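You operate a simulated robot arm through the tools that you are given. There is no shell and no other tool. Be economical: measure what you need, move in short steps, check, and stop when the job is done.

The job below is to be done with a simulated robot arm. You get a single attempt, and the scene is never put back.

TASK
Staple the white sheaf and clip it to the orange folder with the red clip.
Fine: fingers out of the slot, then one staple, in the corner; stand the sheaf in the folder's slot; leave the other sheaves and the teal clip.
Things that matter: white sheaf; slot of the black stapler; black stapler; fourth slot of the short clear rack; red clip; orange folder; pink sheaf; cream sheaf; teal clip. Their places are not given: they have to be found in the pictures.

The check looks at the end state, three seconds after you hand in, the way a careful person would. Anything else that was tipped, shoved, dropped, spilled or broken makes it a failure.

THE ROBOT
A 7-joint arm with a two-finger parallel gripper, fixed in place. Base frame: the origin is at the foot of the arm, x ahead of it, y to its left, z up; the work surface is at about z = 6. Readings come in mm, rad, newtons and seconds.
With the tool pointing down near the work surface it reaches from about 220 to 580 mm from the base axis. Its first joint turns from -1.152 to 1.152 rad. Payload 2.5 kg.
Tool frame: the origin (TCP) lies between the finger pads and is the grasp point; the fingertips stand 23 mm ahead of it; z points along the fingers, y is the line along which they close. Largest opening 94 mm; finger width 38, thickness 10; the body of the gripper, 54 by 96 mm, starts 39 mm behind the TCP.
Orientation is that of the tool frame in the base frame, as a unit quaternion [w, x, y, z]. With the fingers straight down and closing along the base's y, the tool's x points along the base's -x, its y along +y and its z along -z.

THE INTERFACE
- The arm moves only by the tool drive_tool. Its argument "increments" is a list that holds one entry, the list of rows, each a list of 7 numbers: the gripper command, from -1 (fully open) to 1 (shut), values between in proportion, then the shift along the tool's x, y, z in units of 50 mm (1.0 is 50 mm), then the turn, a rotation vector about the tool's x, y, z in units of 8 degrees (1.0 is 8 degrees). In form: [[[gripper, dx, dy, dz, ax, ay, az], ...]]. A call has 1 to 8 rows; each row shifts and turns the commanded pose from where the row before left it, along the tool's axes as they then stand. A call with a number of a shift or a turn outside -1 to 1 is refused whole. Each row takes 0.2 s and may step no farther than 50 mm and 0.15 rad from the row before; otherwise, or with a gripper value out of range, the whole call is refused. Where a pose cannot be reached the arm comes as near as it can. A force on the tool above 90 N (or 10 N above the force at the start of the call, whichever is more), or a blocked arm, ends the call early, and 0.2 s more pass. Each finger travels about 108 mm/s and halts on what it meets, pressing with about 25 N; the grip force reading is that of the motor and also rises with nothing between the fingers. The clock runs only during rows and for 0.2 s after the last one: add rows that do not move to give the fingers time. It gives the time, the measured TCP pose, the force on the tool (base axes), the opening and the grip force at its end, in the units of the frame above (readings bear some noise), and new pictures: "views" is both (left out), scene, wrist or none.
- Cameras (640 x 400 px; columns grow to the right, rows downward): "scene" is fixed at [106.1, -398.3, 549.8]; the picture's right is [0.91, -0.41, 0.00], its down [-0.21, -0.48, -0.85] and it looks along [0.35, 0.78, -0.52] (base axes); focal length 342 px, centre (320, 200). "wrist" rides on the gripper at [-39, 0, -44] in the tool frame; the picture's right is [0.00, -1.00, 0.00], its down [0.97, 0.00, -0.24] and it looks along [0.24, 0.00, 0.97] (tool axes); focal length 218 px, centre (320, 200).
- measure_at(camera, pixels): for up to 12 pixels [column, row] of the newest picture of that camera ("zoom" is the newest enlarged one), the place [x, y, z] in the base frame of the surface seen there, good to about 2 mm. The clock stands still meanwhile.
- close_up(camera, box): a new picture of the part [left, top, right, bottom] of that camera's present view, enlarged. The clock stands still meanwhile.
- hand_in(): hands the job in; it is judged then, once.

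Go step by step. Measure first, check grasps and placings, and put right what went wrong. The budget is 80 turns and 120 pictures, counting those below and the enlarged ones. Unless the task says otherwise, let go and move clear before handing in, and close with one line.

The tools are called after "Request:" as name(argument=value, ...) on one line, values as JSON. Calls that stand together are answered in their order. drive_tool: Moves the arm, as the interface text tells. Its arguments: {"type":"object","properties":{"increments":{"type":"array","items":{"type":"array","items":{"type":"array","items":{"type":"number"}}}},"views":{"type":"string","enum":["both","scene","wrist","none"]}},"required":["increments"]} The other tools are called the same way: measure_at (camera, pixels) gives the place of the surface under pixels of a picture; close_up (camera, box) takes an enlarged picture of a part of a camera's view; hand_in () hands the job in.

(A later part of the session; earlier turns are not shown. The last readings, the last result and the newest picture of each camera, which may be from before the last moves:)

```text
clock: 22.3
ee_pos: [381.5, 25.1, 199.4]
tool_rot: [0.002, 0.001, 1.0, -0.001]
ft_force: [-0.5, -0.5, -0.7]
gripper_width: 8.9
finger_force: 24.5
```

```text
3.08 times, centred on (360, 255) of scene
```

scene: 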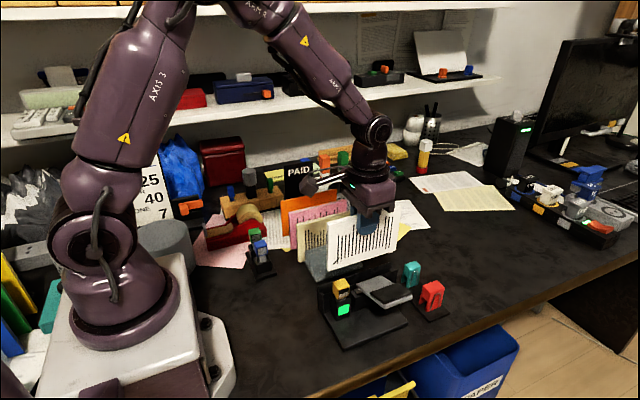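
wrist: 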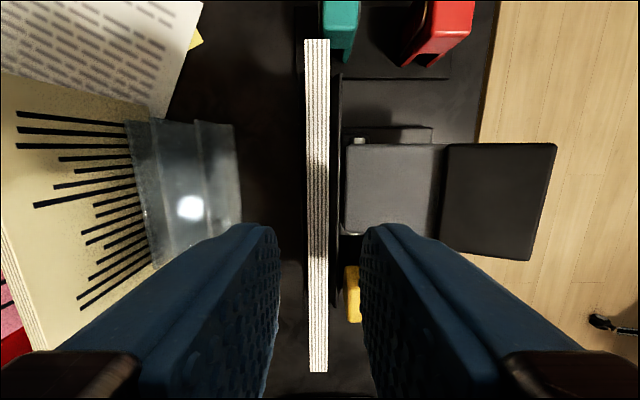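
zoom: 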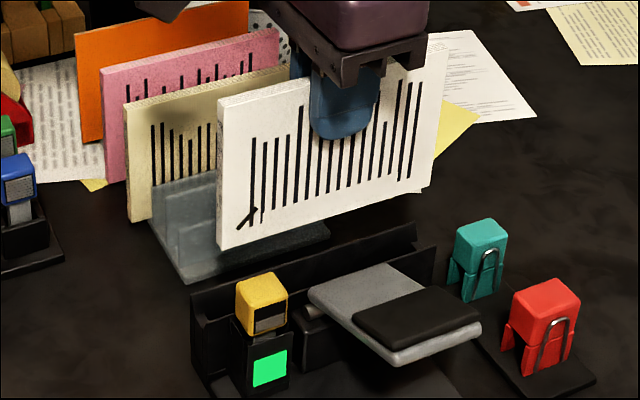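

The sheaf lifted shows one staple at its lower corner (zoom 247,217). Before placing it, I'll study the now empty rack slot's shape to infer the folder's slot.

Request:
close_up(camera="scene", box=[295, 225, 370, 290])

Request:
drive_tool(increments=[[[1, 0, 0, -0.7, 0, 0, 0], [1, 0, 0.8, -0.2, 0, 0, 0], [1, 0, 0.8, 0, 0, 0, 0], [1, 0, 0, 0, 0, 0, 0]]], views="both")

Request:
close_up(camera="wrist", box=[120, 60, 320, 260])

```text
6.15 times, centred on (332, 258) of scene
```

zoom: 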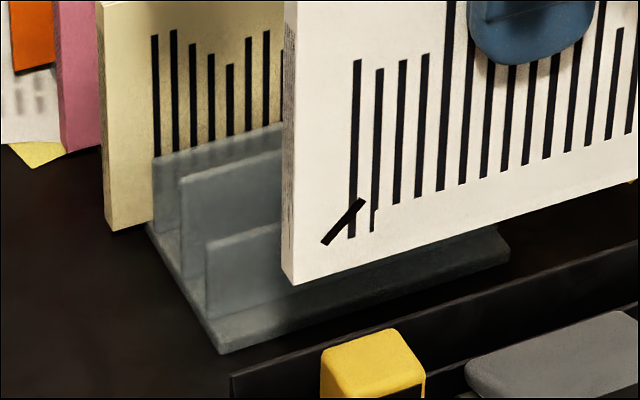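

```text
clock: 23.3
ee_pos: [378.9, 105.3, 242.7]
tool_rot: [0.002, 0.0, 1.0, -0.002]
ft_force: [-1.2, -0.1, -0.7]
gripper_width: 9.0
finger_force: 24.9
```

scene: 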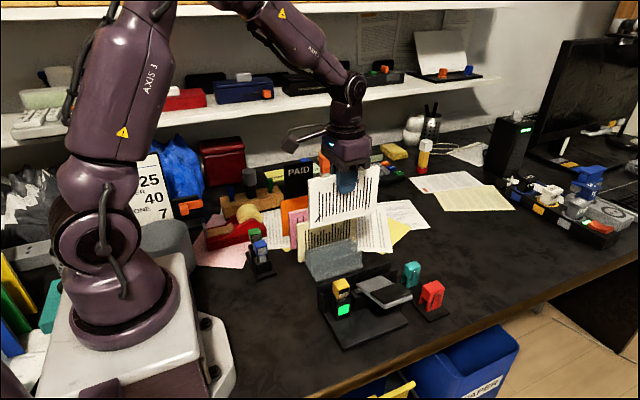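
wrist: 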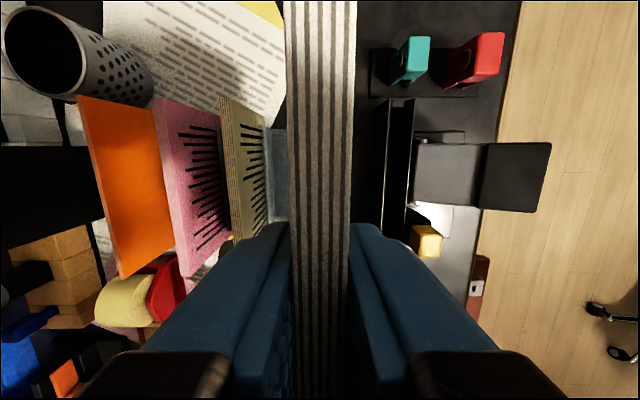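

```text
2.00 times, centred on (220, 160) of wrist
```

zoom: 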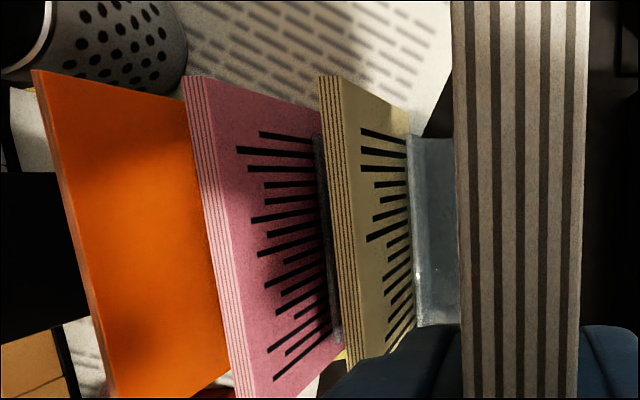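

The rack's slots look wide with vertical walls. Beside the folder the far finger needs room, so I want a shallower grip. I'll set the sheaf back in the stapler slot to regrip it near its top edge, without touching the lever.

Request:
drive_tool(increments=[[[1, 0, -0.8, 0, 0, 0, 0], [1, 0, -0.8, 0, 0, 0, 0], [1, 0, 0, 0, 0, 0, 0], [1, 0, 0, 0.8, 0, 0, 0], [1, 0, 0, 0.6, 0, 0, 0], [1, 0, 0, 0.5, 0, 0, 0], [1, 0, 0, 0.4, 0, 0, 0], [1, 0, 0, 0.2, 0, 0, 0]]], views="scene")

Request:
close_up(camera="scene", box=[300, 220, 420, 340])

```text
clock: 25.1
ee_pos: [382.0, 25.2, 117.8]
tool_rot: [0.002, 0.001, 1.0, -0.001]
ft_force: [-0.9, 0.3, -0.2]
gripper_width: 8.9
finger_force: 24.9
```

scene: 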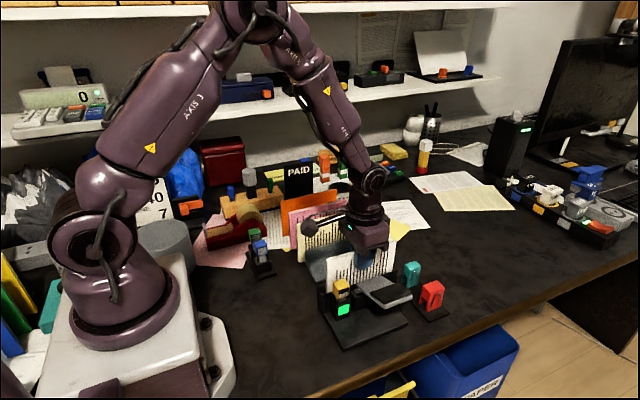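

```text
3.33 times, centred on (360, 280) of scene
```

zoom: 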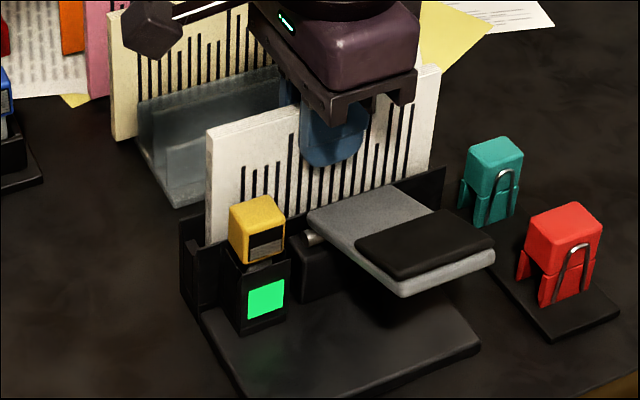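

It is back in the slot. I'll seat it, open a little, rise 20 mm and grip again.

Request:
drive_tool(increments=[[[1, 0, 0, 0.12, 0, 0, 0], [1, 0, 0, 0.08, 0, 0, 0], [0.6, 0, 0, 0, 0, 0, 0], [0.6, 0, 0, 0, 0, 0, 0], [0.6, 0, 0, -0.4, 0, 0, 0], [0.6, 0, 0, 0, 0, 0, 0], [1, 0, 0, 0, 0, 0, 0], [1, 0, 0, 0, 0, 0, 0]]], views="wrist")

Request:
measure_at(camera="wrist", pixels=[[300, 120], [345, 120], [320, 120], [320, 40]])

```text
clock: 26.9
ee_pos: [381.2, 26.2, 130.8]
tool_rot: [0.002, 0.001, 1.0, -0.002]
ft_force: [-0.9, 0.1, 0.6]
gripper_width: 7.9
finger_force: 24.7
```

wrist: 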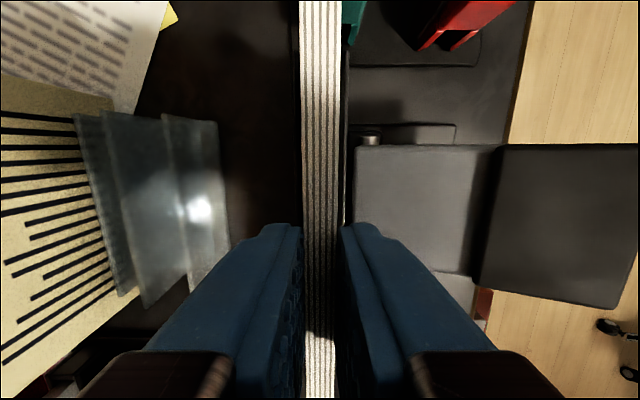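

```text
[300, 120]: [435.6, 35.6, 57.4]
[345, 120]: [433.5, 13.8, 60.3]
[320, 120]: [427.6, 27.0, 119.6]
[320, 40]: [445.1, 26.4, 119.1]
```

The regrip holds with the tips about 12 mm below the sheaf's top. This view also shows the empty slot, so I'll measure its walls.

Request:
measure_at(camera="wrist", pixels=[[78, 118], [105, 118], [118, 118], [140, 118], [164, 118], [190, 118], [217, 122], [140, 180], [175, 180], [205, 180], [227, 180], [130, 250]])

Request:
drive_tool(increments=[[[1, 0, 0, -0.2, 0, 0, 0], [1, 0, 0, -0.6, 0, 0, 0], [1, 0, 0, -0.8, 0, 0, 0], [1, 0, 0, -0.8, 0, 0, 0], [1, 0, 0, 0, 0, 0, 0]]], views="scene")

Request:
close_up(camera="scene", box=[290, 170, 390, 280])

```text
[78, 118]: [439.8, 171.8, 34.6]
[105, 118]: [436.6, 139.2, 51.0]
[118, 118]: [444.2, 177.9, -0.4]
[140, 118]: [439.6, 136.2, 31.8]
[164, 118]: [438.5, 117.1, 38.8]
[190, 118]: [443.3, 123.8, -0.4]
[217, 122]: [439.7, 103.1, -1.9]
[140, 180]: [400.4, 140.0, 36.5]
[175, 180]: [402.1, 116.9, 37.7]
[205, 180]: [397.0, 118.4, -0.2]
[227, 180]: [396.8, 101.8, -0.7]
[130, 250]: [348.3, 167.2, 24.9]
```

```text
clock: 28.1
ee_pos: [377.8, 25.3, 247.5]
tool_rot: [0.002, 0.001, 1.0, -0.002]
ft_force: [-0.8, 0.1, -0.5]
gripper_width: 8.1
finger_force: 25.3
```

scene: 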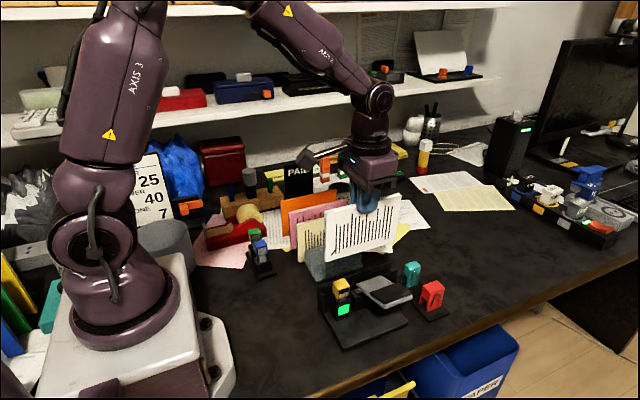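

```text
3.64 times, centred on (340, 225) of scene
```

zoom: 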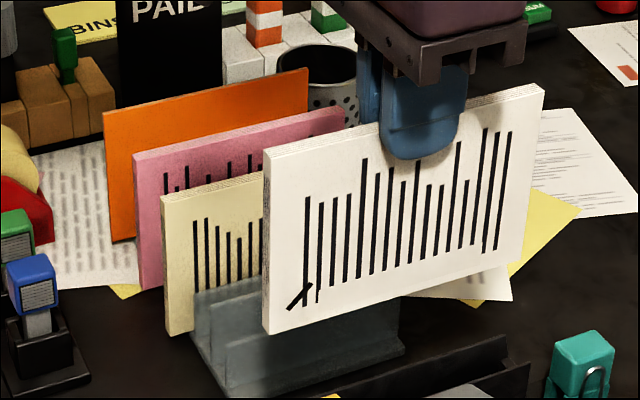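

White slot runs about y 118.5–136.5, so by pitch the folder's slot is about 266–285 with the folder at its back wall. That leaves y 266–279.7 for the sheaf. I'll carry it over there high and tilt it 7.5° so the far finger misses the folder.

Request:
drive_tool(increments=[[[1, 0, 0, -0.2, 0, 0, 0], [1, 0, 0.87, 0, 0, 0, 0], [1, 0, 0.87, 0, 0, 0, 0], [1, 0, 0.87, 0, 0, 0, 0], [1, 0, 0.87, 0, 0, 0, 0], [1, 0, 0.87, 0, 0, 0, 0], [1, 0, 0, 0, -0.94, 0, 0], [1, 0, 0, 0, 0, 0, 0]]], views="both")

Request:
close_up(camera="scene", box=[270, 150, 370, 260])

Request:
measure_at(camera="wrist", pixels=[[300, 100], [320, 100], [340, 100]])

```text
clock: 29.9
ee_pos: [379.9, 243.5, 256.1]
tool_rot: [0.002, 0.001, 0.998, 0.064]
ft_force: [0.1, -0.2, -1.1]
gripper_width: 8.3
finger_force: 24.8
```

scene: 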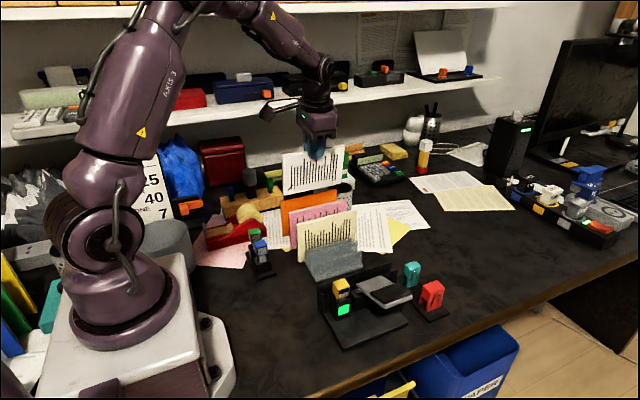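
wrist: 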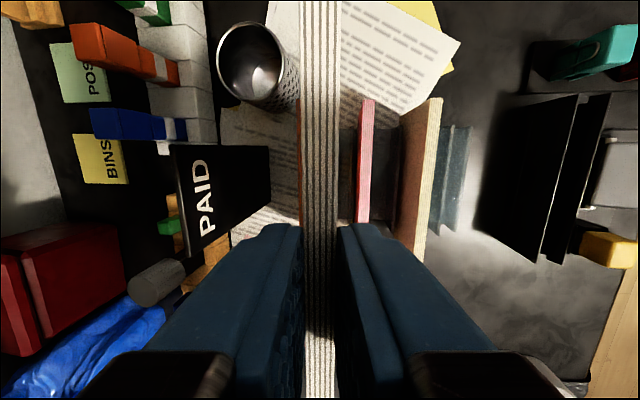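

```text
3.64 times, centred on (320, 205) of scene
```

zoom: 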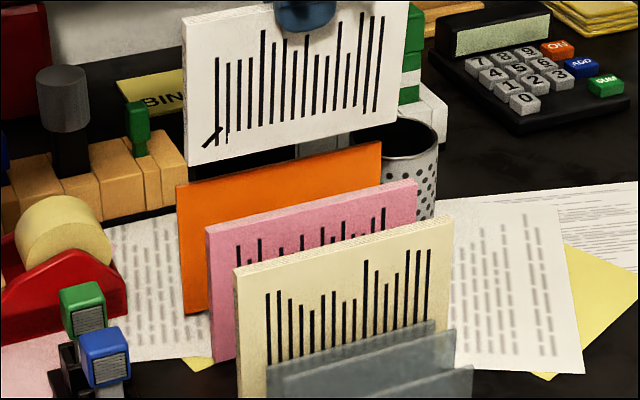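

```text
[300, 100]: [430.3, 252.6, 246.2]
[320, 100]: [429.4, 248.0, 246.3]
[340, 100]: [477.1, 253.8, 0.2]
```

Request:
measure_at(camera="zoom", pixels=[[185, 20], [190, 160], [196, 120], [388, 115], [392, 20], [200, 60], [300, 130], [240, 80], [178, 187], [380, 143], [280, 170]])

Request:
measure_at(camera="wrist", pixels=[[304, 60], [336, 60], [190, 200], [270, 150], [175, 150], [268, 195], [299, 150], [368, 100], [377, 100]])

```text
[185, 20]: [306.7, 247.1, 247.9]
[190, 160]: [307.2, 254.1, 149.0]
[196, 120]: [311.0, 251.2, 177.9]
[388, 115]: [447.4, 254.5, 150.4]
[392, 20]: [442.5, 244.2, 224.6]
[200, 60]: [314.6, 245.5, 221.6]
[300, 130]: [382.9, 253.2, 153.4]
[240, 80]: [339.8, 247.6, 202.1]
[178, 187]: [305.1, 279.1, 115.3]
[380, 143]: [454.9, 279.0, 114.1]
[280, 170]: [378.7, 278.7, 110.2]
```

```text
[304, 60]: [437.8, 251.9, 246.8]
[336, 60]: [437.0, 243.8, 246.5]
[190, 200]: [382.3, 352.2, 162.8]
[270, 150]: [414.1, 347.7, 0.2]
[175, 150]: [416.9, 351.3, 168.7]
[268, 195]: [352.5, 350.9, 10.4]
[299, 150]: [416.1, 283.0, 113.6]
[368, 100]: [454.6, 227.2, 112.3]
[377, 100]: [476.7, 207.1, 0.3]
```

The tilt is right: the sheaf's bottom centre is at (y 258.5, z 145), so driving 137 mm along the tool axis lands it near y 275. I'll go 97 mm first and check.

Request:
drive_tool(increments=[[[1, 0, -0.02, 0.5, 0, 0, 0], [1, 0, 0, 0.5, 0, 0, 0], [1, 0, 0, 0.5, 0, 0, 0], [1, 0, 0, 0.44, 0, 0, 0], [1, 0, 0, 0, 0, 0, 0]]], views="both")

Request:
close_up(camera="scene", box=[270, 150, 370, 260])

Request:
measure_at(camera="wrist", pixels=[[304, 60], [320, 60], [334, 60]])

```text
clock: 31.1
ee_pos: [383.7, 254.3, 159.6]
tool_rot: [0.003, 0.0, 0.998, 0.064]
ft_force: [-0.6, 0.3, -1.2]
gripper_width: 8.3
finger_force: 25.5
```

scene: 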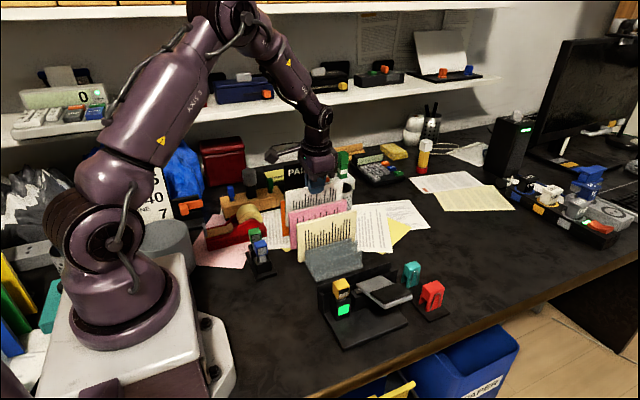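
wrist: 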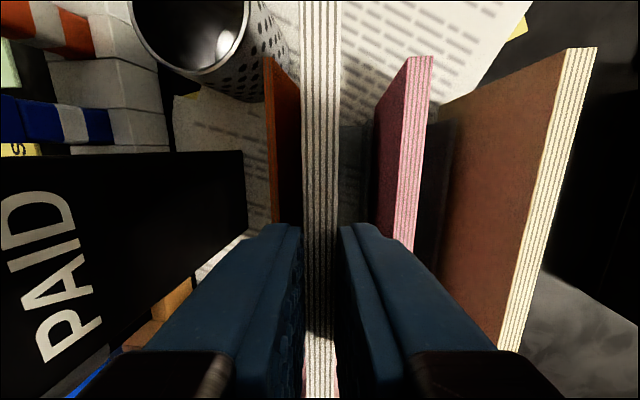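

```text
3.64 times, centred on (320, 205) of scene
```

zoom: 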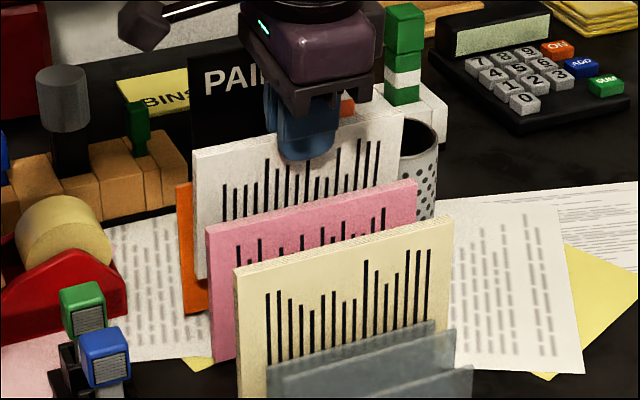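

```text
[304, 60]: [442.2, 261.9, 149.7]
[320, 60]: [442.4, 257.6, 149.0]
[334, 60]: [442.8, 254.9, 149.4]
```

The top centre is at (y 258, z 149.5) and on line. I'll descend the last 37 mm, creeping at the end.

Request:
drive_tool(increments=[[[1, 0, -0.02, 0.2, 0, 0, 0], [1, 0, 0, 0.2, 0, 0, 0], [1, 0, 0, 0.16, 0, 0, 0], [1, 0, 0, 0.08, 0, 0, 0], [1, 0, 0, 0, 0, 0, 0]]], views="both")

Request:
close_up(camera="scene", box=[270, 150, 370, 260])

Request:
measure_at(camera="wrist", pixels=[[320, 60], [250, 60], [260, 60], [270, 60]])

```text
clock: 32.3
ee_pos: [379.8, 257.7, 130.1]
tool_rot: [0.002, 0.001, 0.998, 0.063]
ft_force: [-0.9, 0.8, -1.3]
gripper_width: 8.5
finger_force: 25.4
```

scene: 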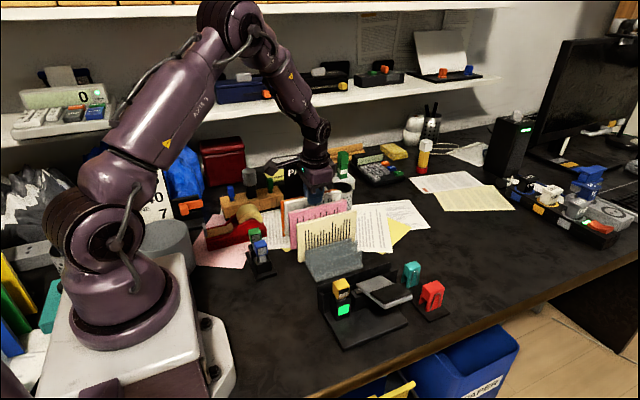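
wrist: 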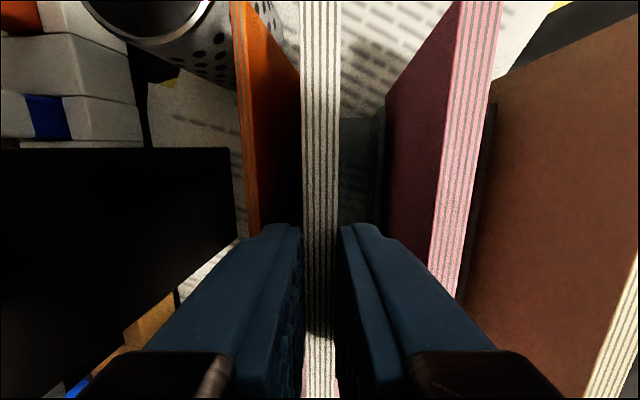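

```text
3.64 times, centred on (320, 205) of scene
```

zoom: 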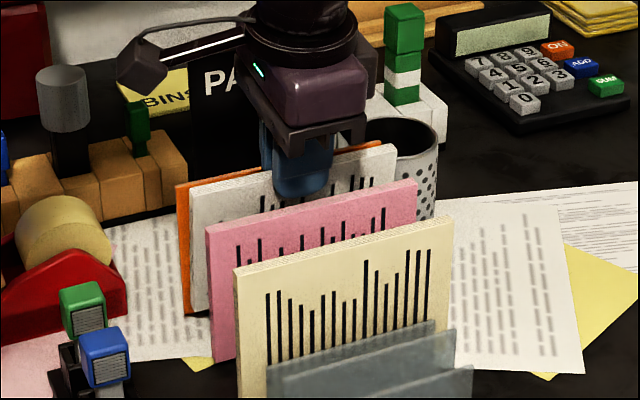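

```text
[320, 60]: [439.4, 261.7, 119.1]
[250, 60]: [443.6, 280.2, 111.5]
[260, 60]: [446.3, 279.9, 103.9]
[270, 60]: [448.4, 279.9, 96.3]
```

There is still a gap between folder and finger and about 7 mm to go. I'll creep down to contact.

Request:
drive_tool(increments=[[[1, 0, 0, 0.06, 0, 0, 0], [1, 0, 0, 0.04, 0, 0, 0], [1, 0, 0, 0.03, 0, 0, 0], [1, 0, 0, 0, 0, 0, 0]]], views="none")

```text
clock: 33.3
ee_pos: [379.5, 259.9, 123.9]
tool_rot: [0.002, 0.001, 0.998, 0.064]
ft_force: [-0.7, 0.8, -0.4]
gripper_width: 8.4
finger_force: 25.5
```

Request:
drive_tool(increments=[[[1, 0, 0, 0.03, 0, 0, 0], [1, 0, 0, 0.03, 0, 0, 0], [1, 0, 0, 0, 0, 0, 0]]], views="wrist")

Request:
measure_at(camera="wrist", pixels=[[320, 60], [240, 60], [260, 60], [320, 30]])

```text
clock: 34.1
ee_pos: [382.4, 260.5, 122.2]
tool_rot: [0.003, 0.001, 0.998, 0.065]
ft_force: [-3.9, -1.8, 13.9]
gripper_width: 8.5
finger_force: 24.8
```

wrist: 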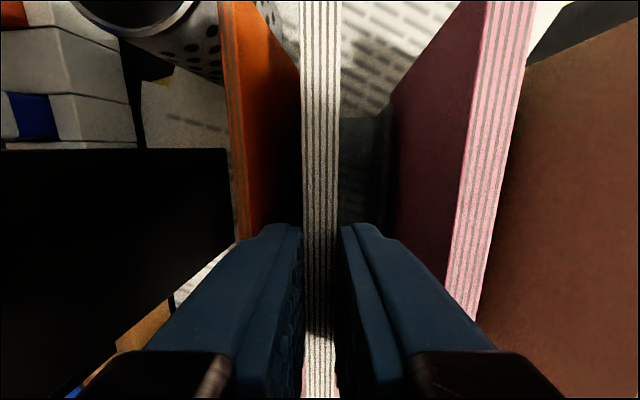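

```text
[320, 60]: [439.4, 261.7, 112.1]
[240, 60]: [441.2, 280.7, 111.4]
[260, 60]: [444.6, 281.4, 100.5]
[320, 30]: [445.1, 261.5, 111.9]
```

The sheaf touches bottom (14 N, top at z 112). I'll open just a few millimetres and back out along the tool axis.

Request:
drive_tool(increments=[[[0.72, 0, 0, 0, 0, 0, 0], [0.72, 0, 0, 0, 0, 0, 0], [0.72, 0, 0, -0.3, 0, 0, 0], [0.72, 0, 0, -0.8, 0, 0, 0], [0.72, 0, 0, -0.8, 0, 0, 0], [0.72, 0, 0, 0, 0, 0, 0]]], views="both")

Request:
close_up(camera="scene", box=[270, 170, 370, 270])

Request:
close_up(camera="wrist", box=[220, 60, 480, 230])

```text
clock: 35.5
ee_pos: [380.4, 247.3, 217.0]
tool_rot: [0.001, 0.001, 0.998, 0.064]
ft_force: [-0.3, -0.2, 0.2]
gripper_width: 13.1
finger_force: 0.0
```

scene: 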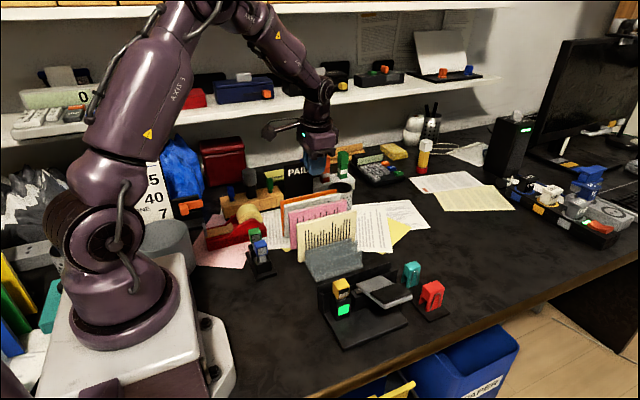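
wrist: 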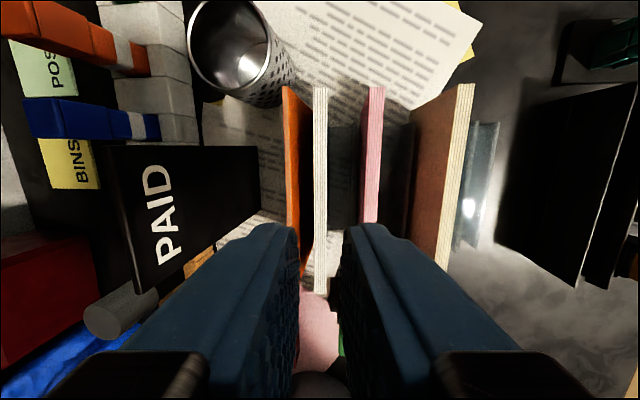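

```text
4.00 times, centred on (320, 220) of scene
```

zoom: 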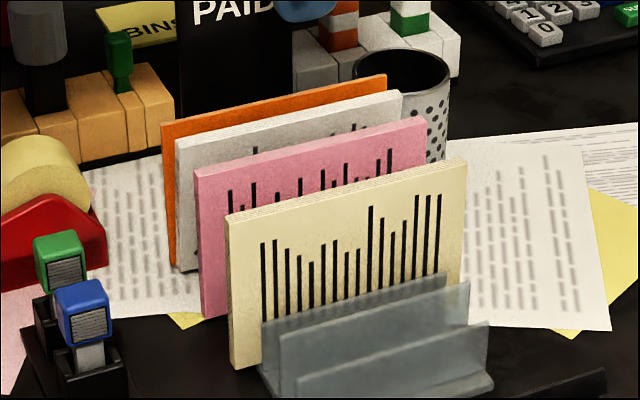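

```text
2.35 times, centred on (350, 145) of wrist
```

zoom: 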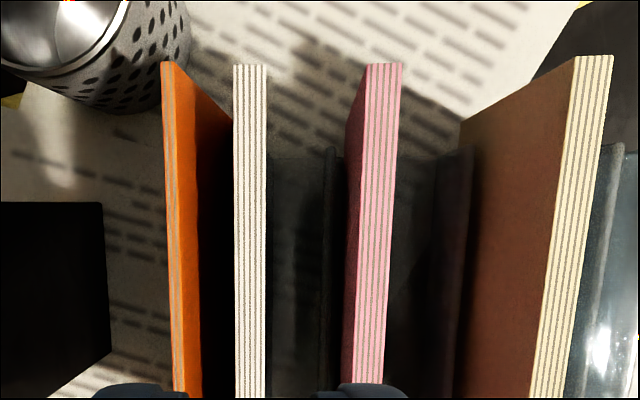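

The sheaf leans lightly in the folder's slot. I'll measure both tops, then right the tool.

Request:
measure_at(camera="zoom", pixels=[[236, 90], [265, 90], [164, 90], [172, 90], [250, 300], [182, 300], [370, 90], [195, 110], [250, 66], [168, 64]])

Request:
drive_tool(increments=[[[0.15, 0, 0, -0.1, 0.94, 0, 0], [0.15, 0, 0.6, 0, 0, 0, 0], [0.15, 0, 0, 0, 0, 0, 0]]], views="wrist")

```text
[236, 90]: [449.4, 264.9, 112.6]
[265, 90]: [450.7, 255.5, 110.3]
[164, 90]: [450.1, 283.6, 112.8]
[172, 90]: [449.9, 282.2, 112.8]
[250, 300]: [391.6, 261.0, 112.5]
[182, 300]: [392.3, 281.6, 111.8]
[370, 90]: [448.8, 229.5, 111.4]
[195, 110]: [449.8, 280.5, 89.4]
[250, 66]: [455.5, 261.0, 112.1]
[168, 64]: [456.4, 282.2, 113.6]
```

```text
clock: 36.3
ee_pos: [380.2, 277.3, 221.1]
tool_rot: [0.002, 0.001, 1.0, -0.002]
ft_force: [0.2, -0.4, 0.8]
gripper_width: 39.7
finger_force: 0.2
```

wrist: 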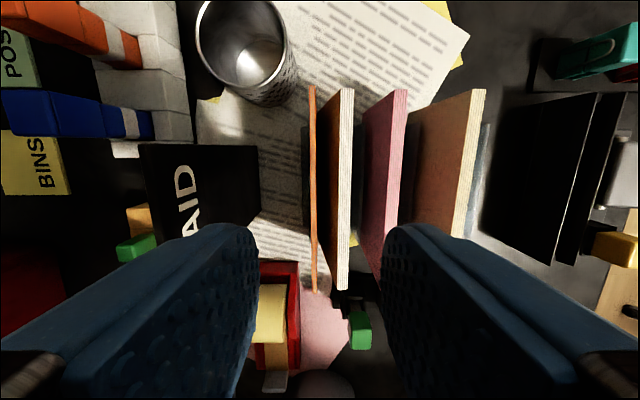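

Sheaf top is y 257–265 and folder 280–284. I'll straddle both, squeeze them together at centre y≈278, nudge slightly toward the back wall, and release.

Request:
drive_tool(increments=[[[-0.08, 0, 0.01, 0.5, 0, 0, 0], [-0.08, 0, 0, 0.8, 0, 0, 0], [-0.08, 0, 0, 0.7, 0, 0, 0], [-0.08, 0, 0, 0.42, 0, 0, 0], [-0.08, 0, 0, 0, 0, 0, 0]]], views="wrist")

```text
clock: 37.5
ee_pos: [381.0, 277.7, 99.6]
tool_rot: [0.001, 0.001, 1.0, -0.002]
ft_force: [0.1, -0.4, 0.3]
gripper_width: 50.9
finger_force: 0.0
```

wrist: 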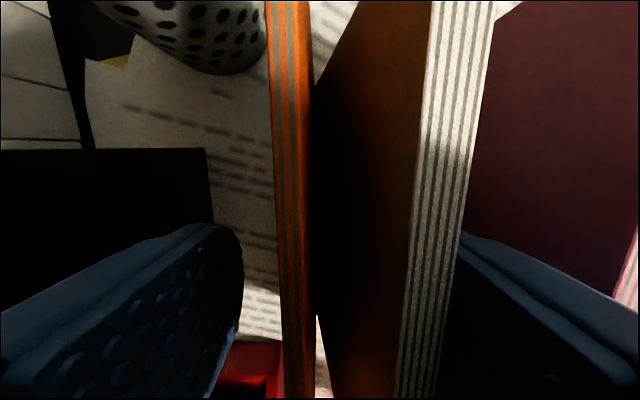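

Request:
drive_tool(increments=[[[0.15, 0, 0, 0, 0, 0, 0], [0.35, 0, 0, 0, 0, 0, 0], [0.55, 0, 0, 0, 0, 0, 0], [0.7, 0, 0, 0, 0, 0, 0], [1, 0, 0, 0, 0, 0, 0], [1, 0, 0, 0, 0, 0, 0]]], views="wrist")

```text
clock: 38.9
ee_pos: [381.2, 278.4, 100.4]
tool_rot: [0.001, 0.001, 1.0, -0.001]
ft_force: [-0.8, 0.3, 0.2]
gripper_width: 12.4
finger_force: 25.0
```

wrist: 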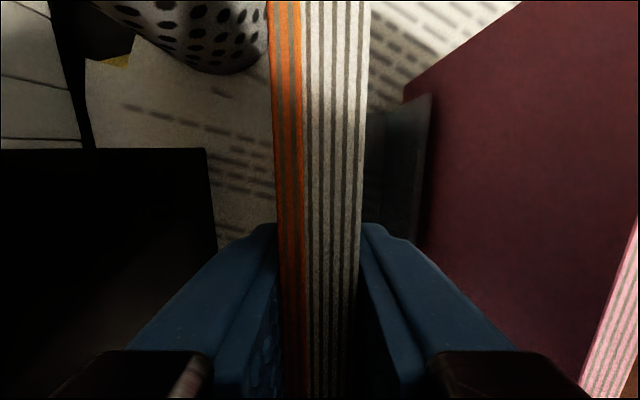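

Both are pinched flush at 12.4 mm. I'll nudge 2.5 mm toward the back wall, release gently and rise.

Request:
drive_tool(increments=[[[1, 0, 0.05, 0, 0, 0, 0], [1, 0, 0, 0, 0, 0, 0], [0.68, 0, 0, 0, 0, 0, 0], [0.6, 0, 0, 0, 0, 0, 0], [0.6, 0, 0, -0.3, 0, 0, 0], [0.6, 0, 0, -0.8, 0, 0, 0], [0.6, 0, 0, -0.8, 0, 0, 0], [0.6, 0, 0, 0, 0, 0, 0]]], views="both")

Request:
close_up(camera="wrist", box=[220, 50, 480, 220])

```text
clock: 40.7
ee_pos: [385.2, 279.3, 194.7]
tool_rot: [0.001, 0.0, 1.0, -0.002]
ft_force: [-0.5, -0.4, 0.5]
gripper_width: 18.7
finger_force: 0.1
```

scene: 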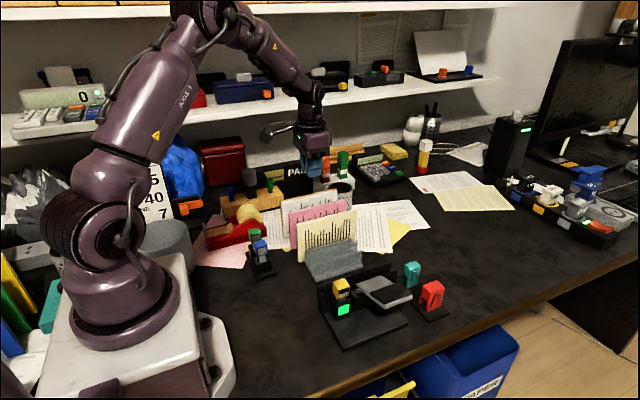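
wrist: 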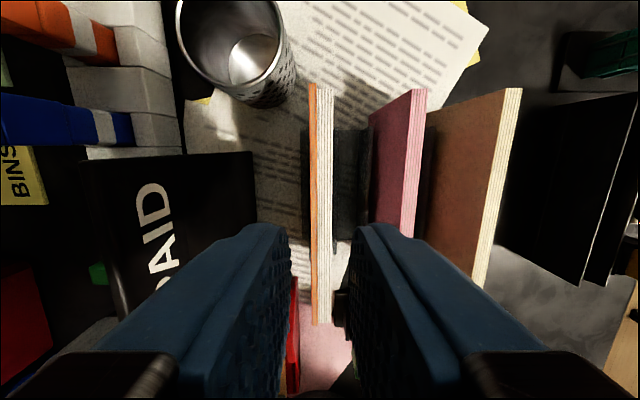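

```text
2.35 times, centred on (350, 135) of wrist
```

zoom: 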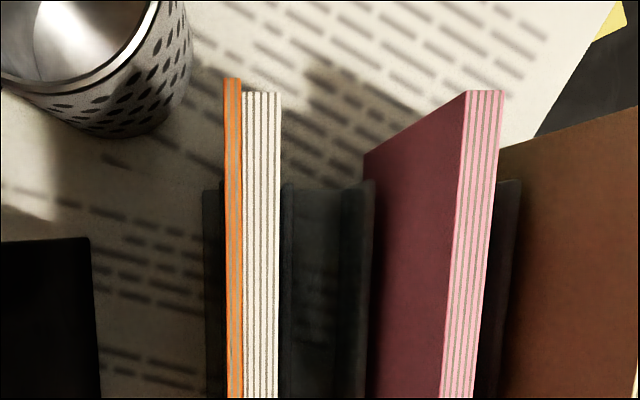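

The pair stands flush together. I'll measure its place for the clip and then go look at the red clip.

Request:
measure_at(camera="zoom", pixels=[[226, 150], [238, 150], [246, 150], [277, 150], [228, 300], [276, 300], [262, 95], [232, 82], [262, 380]])

Request:
drive_tool(increments=[[[0.2, 0, 0, -0.6, 0, 0, 0], [0.2, -0.2, -0.95, 0, 0, 0, 0], [0.2, -0.2, -0.95, 0, 0, 0, 0], [0.2, -0.2, -0.95, 0, 0, 0, 0], [0.2, -0.2, -0.95, 0, 0, 0, 0], [0.2, -0.2, -0.95, 0, 0, 0, 0], [0.2, -0.2, -0.95, 0, 0, 0, 0], [0.2, 0, 0, 0, 0, 0, 0]]], views="wrist")

```text
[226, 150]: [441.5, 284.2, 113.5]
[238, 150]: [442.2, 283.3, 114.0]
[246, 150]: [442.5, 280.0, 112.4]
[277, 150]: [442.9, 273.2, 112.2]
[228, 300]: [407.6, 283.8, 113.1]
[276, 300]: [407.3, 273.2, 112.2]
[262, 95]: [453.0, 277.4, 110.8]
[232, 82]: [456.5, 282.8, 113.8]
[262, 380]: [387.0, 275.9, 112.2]
```

```text
clock: 42.5
ee_pos: [437.5, -7.7, 224.8]
tool_rot: [0.002, 0.001, 1.0, -0.002]
ft_force: [0.8, 0.2, 0.2]
gripper_width: 37.6
finger_force: 0.0
```

wrist: 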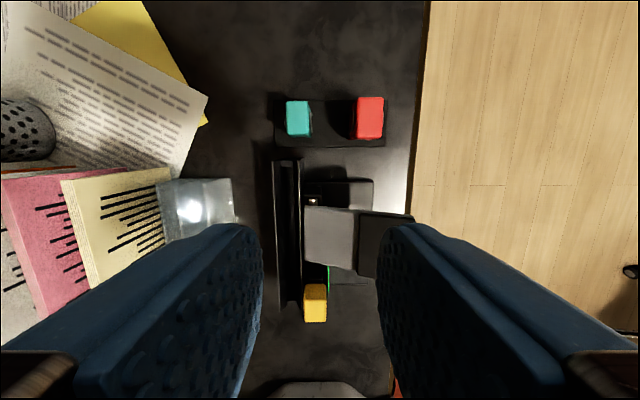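

The pair is at y 272.5–284.8 with top z 113. Now I'll inspect the red clip closely in both views.

Request:
close_up(camera="scene", box=[395, 255, 455, 325])

Request:
measure_at(camera="zoom", pixels=[[250, 230], [330, 150], [300, 270], [360, 200], [330, 290]])

Request:
drive_tool(increments=[[[0.2, -0.3, -0.7, 0.3, 0, 0, 0], [0.2, 0, -0.18, 0.5, 0, 0, 0], [0.2, 0, 0, 0, 0, 0, 0]]], views="wrist")

Request:
close_up(camera="wrist", box=[260, 50, 380, 150])

```text
5.71 times, centred on (425, 290) of scene
```

zoom: 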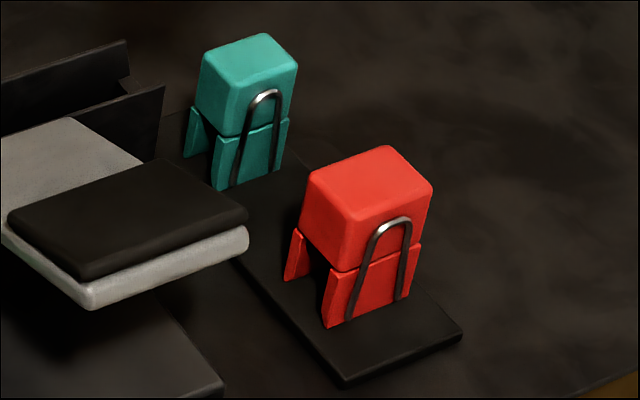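

```text
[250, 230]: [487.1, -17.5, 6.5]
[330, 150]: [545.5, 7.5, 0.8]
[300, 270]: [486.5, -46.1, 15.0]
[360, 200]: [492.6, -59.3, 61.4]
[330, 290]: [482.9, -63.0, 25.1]
```

```text
clock: 43.3
ee_pos: [454.1, -50.8, 184.1]
tool_rot: [0.002, 0.001, 1.0, -0.002]
ft_force: [-0.5, -0.3, 0.2]
gripper_width: 37.6
finger_force: 0.0
```

wrist: 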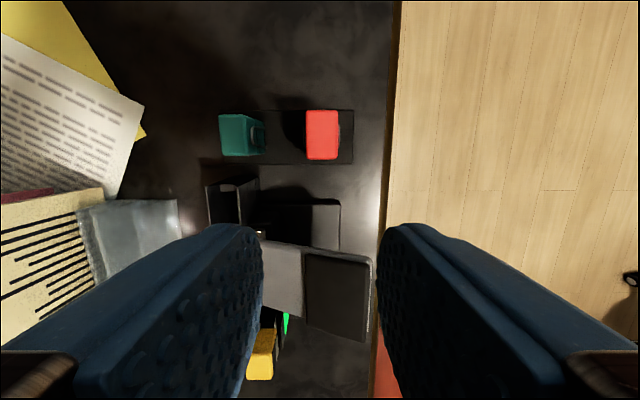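

```text
4.00 times, centred on (320, 100) of wrist
```

zoom: 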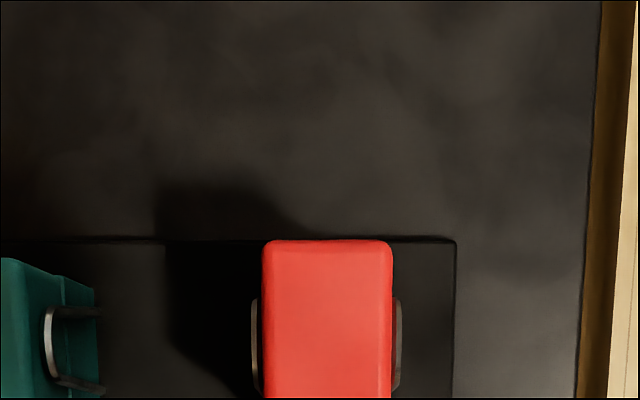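

The red clip has a 22 × 30 mm head (z 35–60) with two flaps below spreading along y, and wires on its y sides. I'll grip the head's flat x ends, so I'm turning the tool 90°.

Request:
drive_tool(increments=[[[0.2, 0, 0, 0, 0, 0, -0.9375], [0.2, 0, 0, 0, 0, 0, -0.9375], [0.2, 0, 0, 0, 0, 0, -0.9375], [0.2, 0, 0, 0, 0, 0, -0.9375], [0.2, 0, 0, 0, 0, 0, -0.9375], [0.2, 0, 0, 0, 0, 0, -0.9375], [0.2, 0, 0, 0, 0, 0, -0.9375], [0.2, 0, 0, 0, 0, 0, -0.9375]]], views="none")

Request:
drive_tool(increments=[[[0.1, 0, 0, 0, 0, 0, -0.9375], [0.1, 0, 0, 0, 0, 0, -0.9375], [0.1, 0, 0, 0, 0, 0, -0.9375], [0.1, 0, 0, 0, 0, 0, -0.9375], [0.1, 0, -0.5, 0, 0, 0, 0], [0.1, 0, -0.48, 0, 0, 0, 0], [0.1, 0, 0, 0, 0, 0, 0]]], views="wrist")

```text
clock: 45.1
ee_pos: [455.1, -49.4, 185.7]
tool_rot: [0.0, -0.5, 0.866, -0.002]
ft_force: [0.1, -0.4, 0.6]
gripper_width: 37.7
finger_force: 0.0
```

```text
clock: 46.7
ee_pos: [504.3, -50.5, 188.0]
tool_rot: [0.0, -0.707, 0.708, -0.002]
ft_force: [0.1, 0.1, -0.4]
gripper_width: 42.2
finger_force: 0.0
```

wrist: 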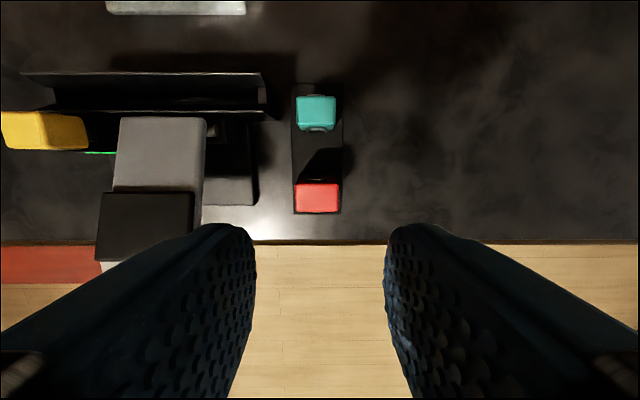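

Request:
measure_at(camera="wrist", pixels=[[299, 195], [338, 195], [318, 187], [318, 209], [318, 198]])

Request:
close_up(camera="wrist", box=[280, 75, 360, 225])

```text
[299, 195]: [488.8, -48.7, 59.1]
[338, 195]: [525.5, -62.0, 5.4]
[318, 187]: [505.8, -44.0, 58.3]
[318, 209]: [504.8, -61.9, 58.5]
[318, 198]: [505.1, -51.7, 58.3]
```

```text
2.67 times, centred on (320, 150) of wrist
```

zoom: 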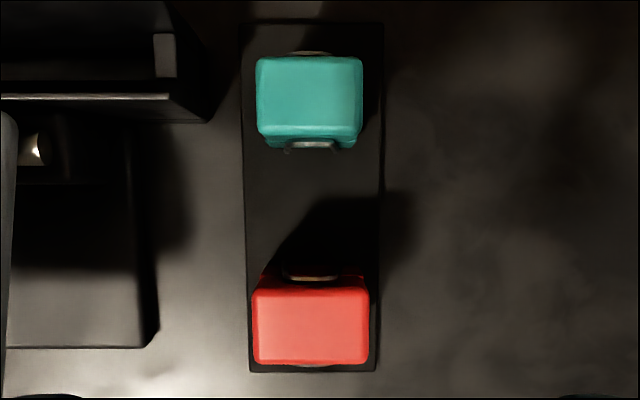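

The clip head is centred near x 504, y −52 with top z 58.5. I'll lower so the tips sit about 20 mm below its top and close.

Request:
drive_tool(increments=[[[0.05, 0.03, 0, 0.8, 0, 0, 0], [0.05, 0, 0, 0.8, 0, 0, 0], [0.05, 0, 0, 0.5, 0, 0, 0], [0.05, 0, 0, 0.42, 0, 0, 0], [0.05, 0, 0, 0, 0, 0, 0]]], views="both")

Request:
close_up(camera="scene", box=[390, 240, 480, 325])

```text
clock: 47.9
ee_pos: [502.4, -52.0, 57.6]
tool_rot: [0.0, -0.707, 0.708, -0.003]
ft_force: [-0.5, 0.5, 0.8]
gripper_width: 44.7
finger_force: 0.1
```

scene: 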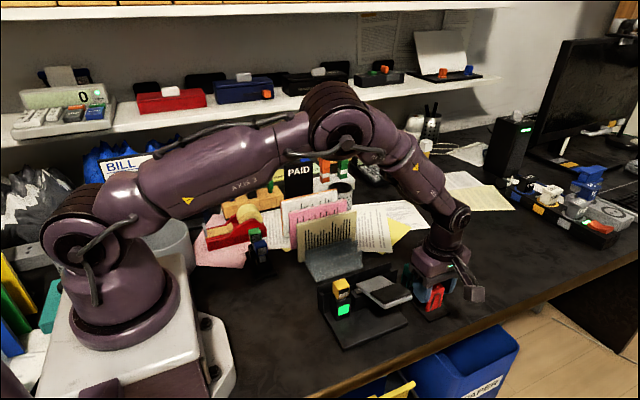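
wrist: 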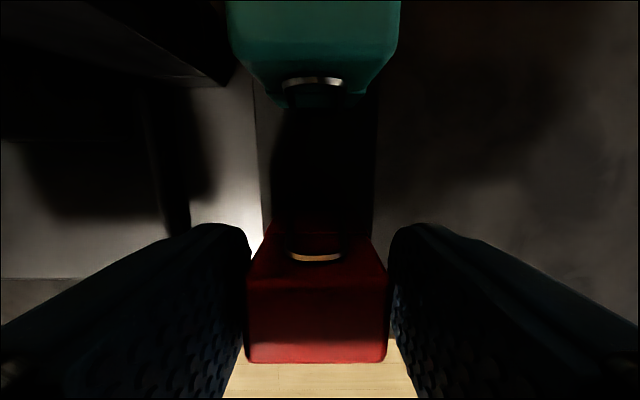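

```text
4.71 times, centred on (435, 282) of scene
```

zoom: 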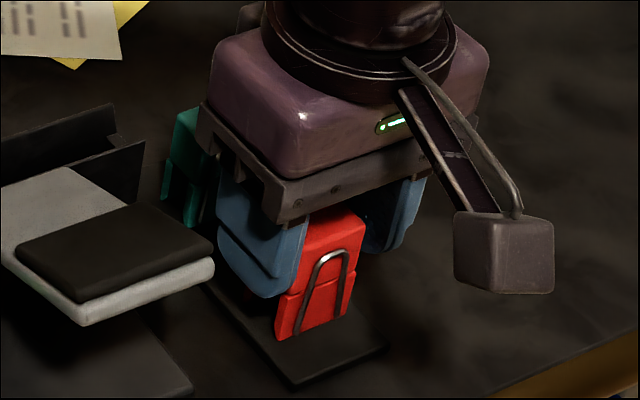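

The tips reach the seam above the flaps, so I'll rise 5 mm and then close on the head.

Request:
drive_tool(increments=[[[0.05, 0, 0, -0.1, 0, 0, 0], [0.05, 0, 0, 0, 0, 0, 0], [1, 0, 0, 0, 0, 0, 0], [1, 0, 0, 0, 0, 0, 0], [1, 0, 0, 0, 0, 0, 0]]], views="none")

Request:
drive_tool(increments=[[[1, 0, 0, -0.2, 0, 0, 0], [1, 0, 0, -0.5, 0, 0, 0], [1, 0, 0, -0.8, 0, 0, 0], [1, 0, 0, 0, 0, 0, 0]]], views="both")

Request:
close_up(camera="scene", box=[390, 200, 480, 325])

```text
clock: 49.1
ee_pos: [503.2, -50.5, 63.7]
tool_rot: [0.0, -0.706, 0.708, -0.003]
ft_force: [0.5, -0.3, 0.3]
gripper_width: 34.9
finger_force: 24.7
```

```text
clock: 50.1
ee_pos: [504.0, -51.6, 139.9]
tool_rot: [0.0, -0.707, 0.708, -0.003]
ft_force: [0.0, 1.1, -0.2]
gripper_width: 34.8
finger_force: 24.9
```

scene: 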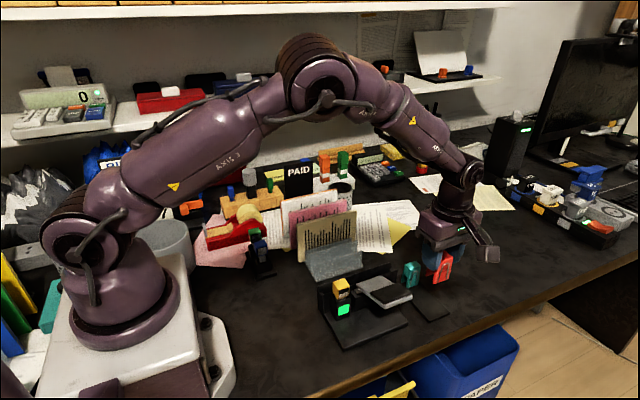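
wrist: 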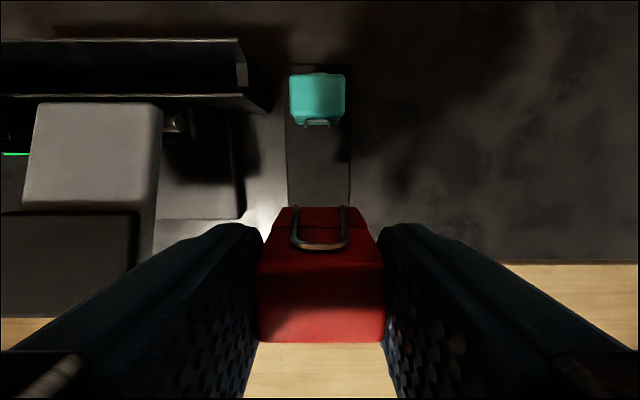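

```text
3.20 times, centred on (435, 262) of scene
```

zoom: 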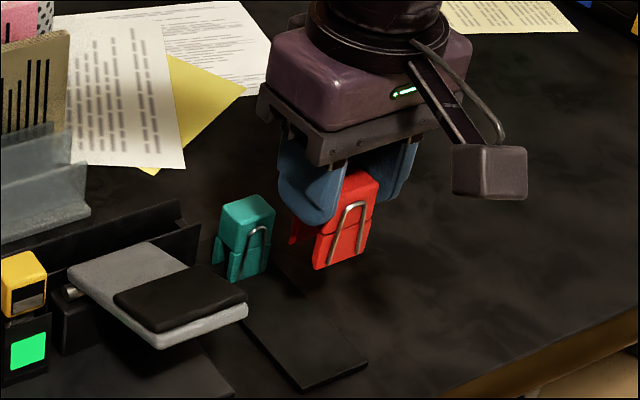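

The clip is held cleanly. I'll check the gap between its flaps.

Request:
close_up(camera="scene", box=[425, 240, 465, 290])

Request:
measure_at(camera="zoom", pixels=[[250, 210], [235, 245], [262, 240], [310, 260], [300, 330], [330, 340], [285, 250], [345, 330], [270, 255], [320, 220]])

```text
8.00 times, centred on (445, 265) of scene
```

zoom: 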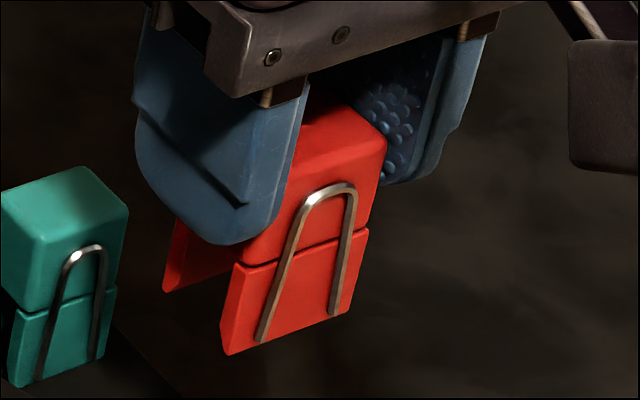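

```text
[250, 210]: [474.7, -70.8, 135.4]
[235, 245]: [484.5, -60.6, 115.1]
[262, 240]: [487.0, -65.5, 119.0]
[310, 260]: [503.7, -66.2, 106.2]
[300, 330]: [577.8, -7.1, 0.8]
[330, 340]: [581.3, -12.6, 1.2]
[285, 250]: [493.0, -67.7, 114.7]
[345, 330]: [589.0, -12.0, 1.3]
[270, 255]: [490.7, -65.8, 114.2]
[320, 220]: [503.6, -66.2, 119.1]
```

The clip's flaps are about 12–17 mm apart and centred on the tool, with bottoms 55 mm below the TCP. I'll raise it and carry it above the pair at x 381, y 278.5.

Request:
drive_tool(increments=[[[1, 0, 0, -0.8, 0, 0, 0], [1, 0, 0, -0.8, 0, 0, 0], [1, 0, 0, 0, 0, 0, 0]]], views="none")

Request:
drive_tool(increments=[[[1, -0.82, 0.31, 0, 0, 0, 0], [1, -0.82, 0.31, 0, 0, 0, 0], [1, -0.82, 0.31, 0, 0, 0, 0], [1, -0.82, 0.31, 0, 0, 0, 0], [1, -0.82, 0.31, 0, 0, 0, 0], [1, -0.82, 0.31, 0, 0, 0, 0], [1, -0.82, 0.31, 0, 0, 0, 0], [1, -0.82, 0.29, 0, 0, 0, 0]]], views="none")

Request:
drive_tool(increments=[[[1, 0, 0, 0, 0, 0, 0], [1, 0, 0, 0, 0, 0, 0]]], views="both")

Request:
close_up(camera="scene", box=[270, 120, 380, 250])

```text
clock: 50.9
ee_pos: [503.1, -53.7, 219.2]
tool_rot: [0.0, -0.707, 0.708, -0.002]
ft_force: [0.4, -0.9, -0.6]
gripper_width: 35.1
finger_force: 24.8
```

```text
clock: 52.7
ee_pos: [382.5, 280.1, 217.9]
tool_rot: [0.0, -0.706, 0.708, -0.002]
ft_force: [-0.4, -0.2, -1.1]
gripper_width: 35.0
finger_force: 25.0
```

```text
clock: 53.3
ee_pos: [381.4, 279.3, 218.0]
tool_rot: [0.001, -0.707, 0.708, -0.003]
ft_force: [-0.3, 0.1, -0.5]
gripper_width: 34.6
finger_force: 25.6
```

scene: 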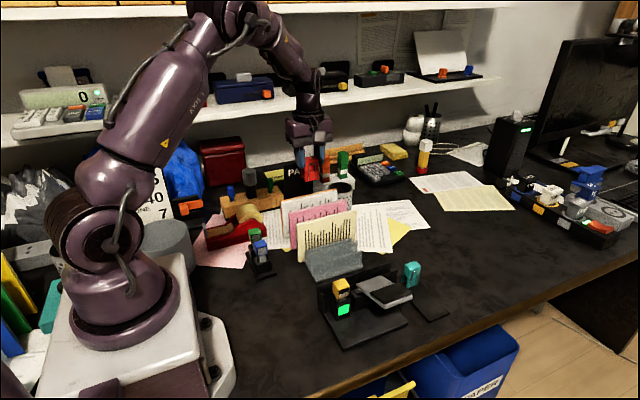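
wrist: 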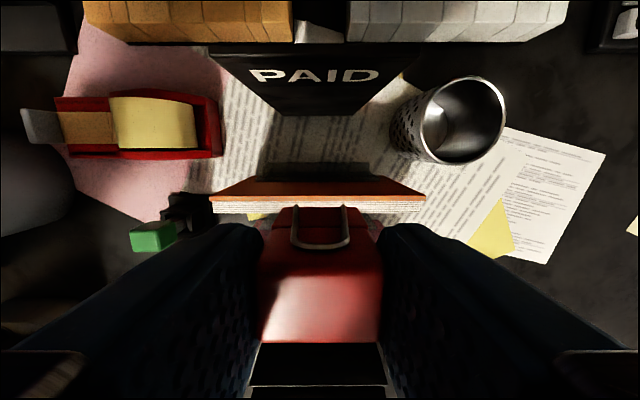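

```text
3.08 times, centred on (325, 185) of scene
```

zoom: 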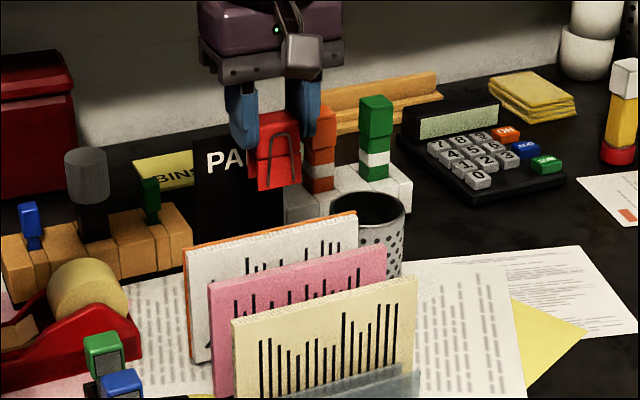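

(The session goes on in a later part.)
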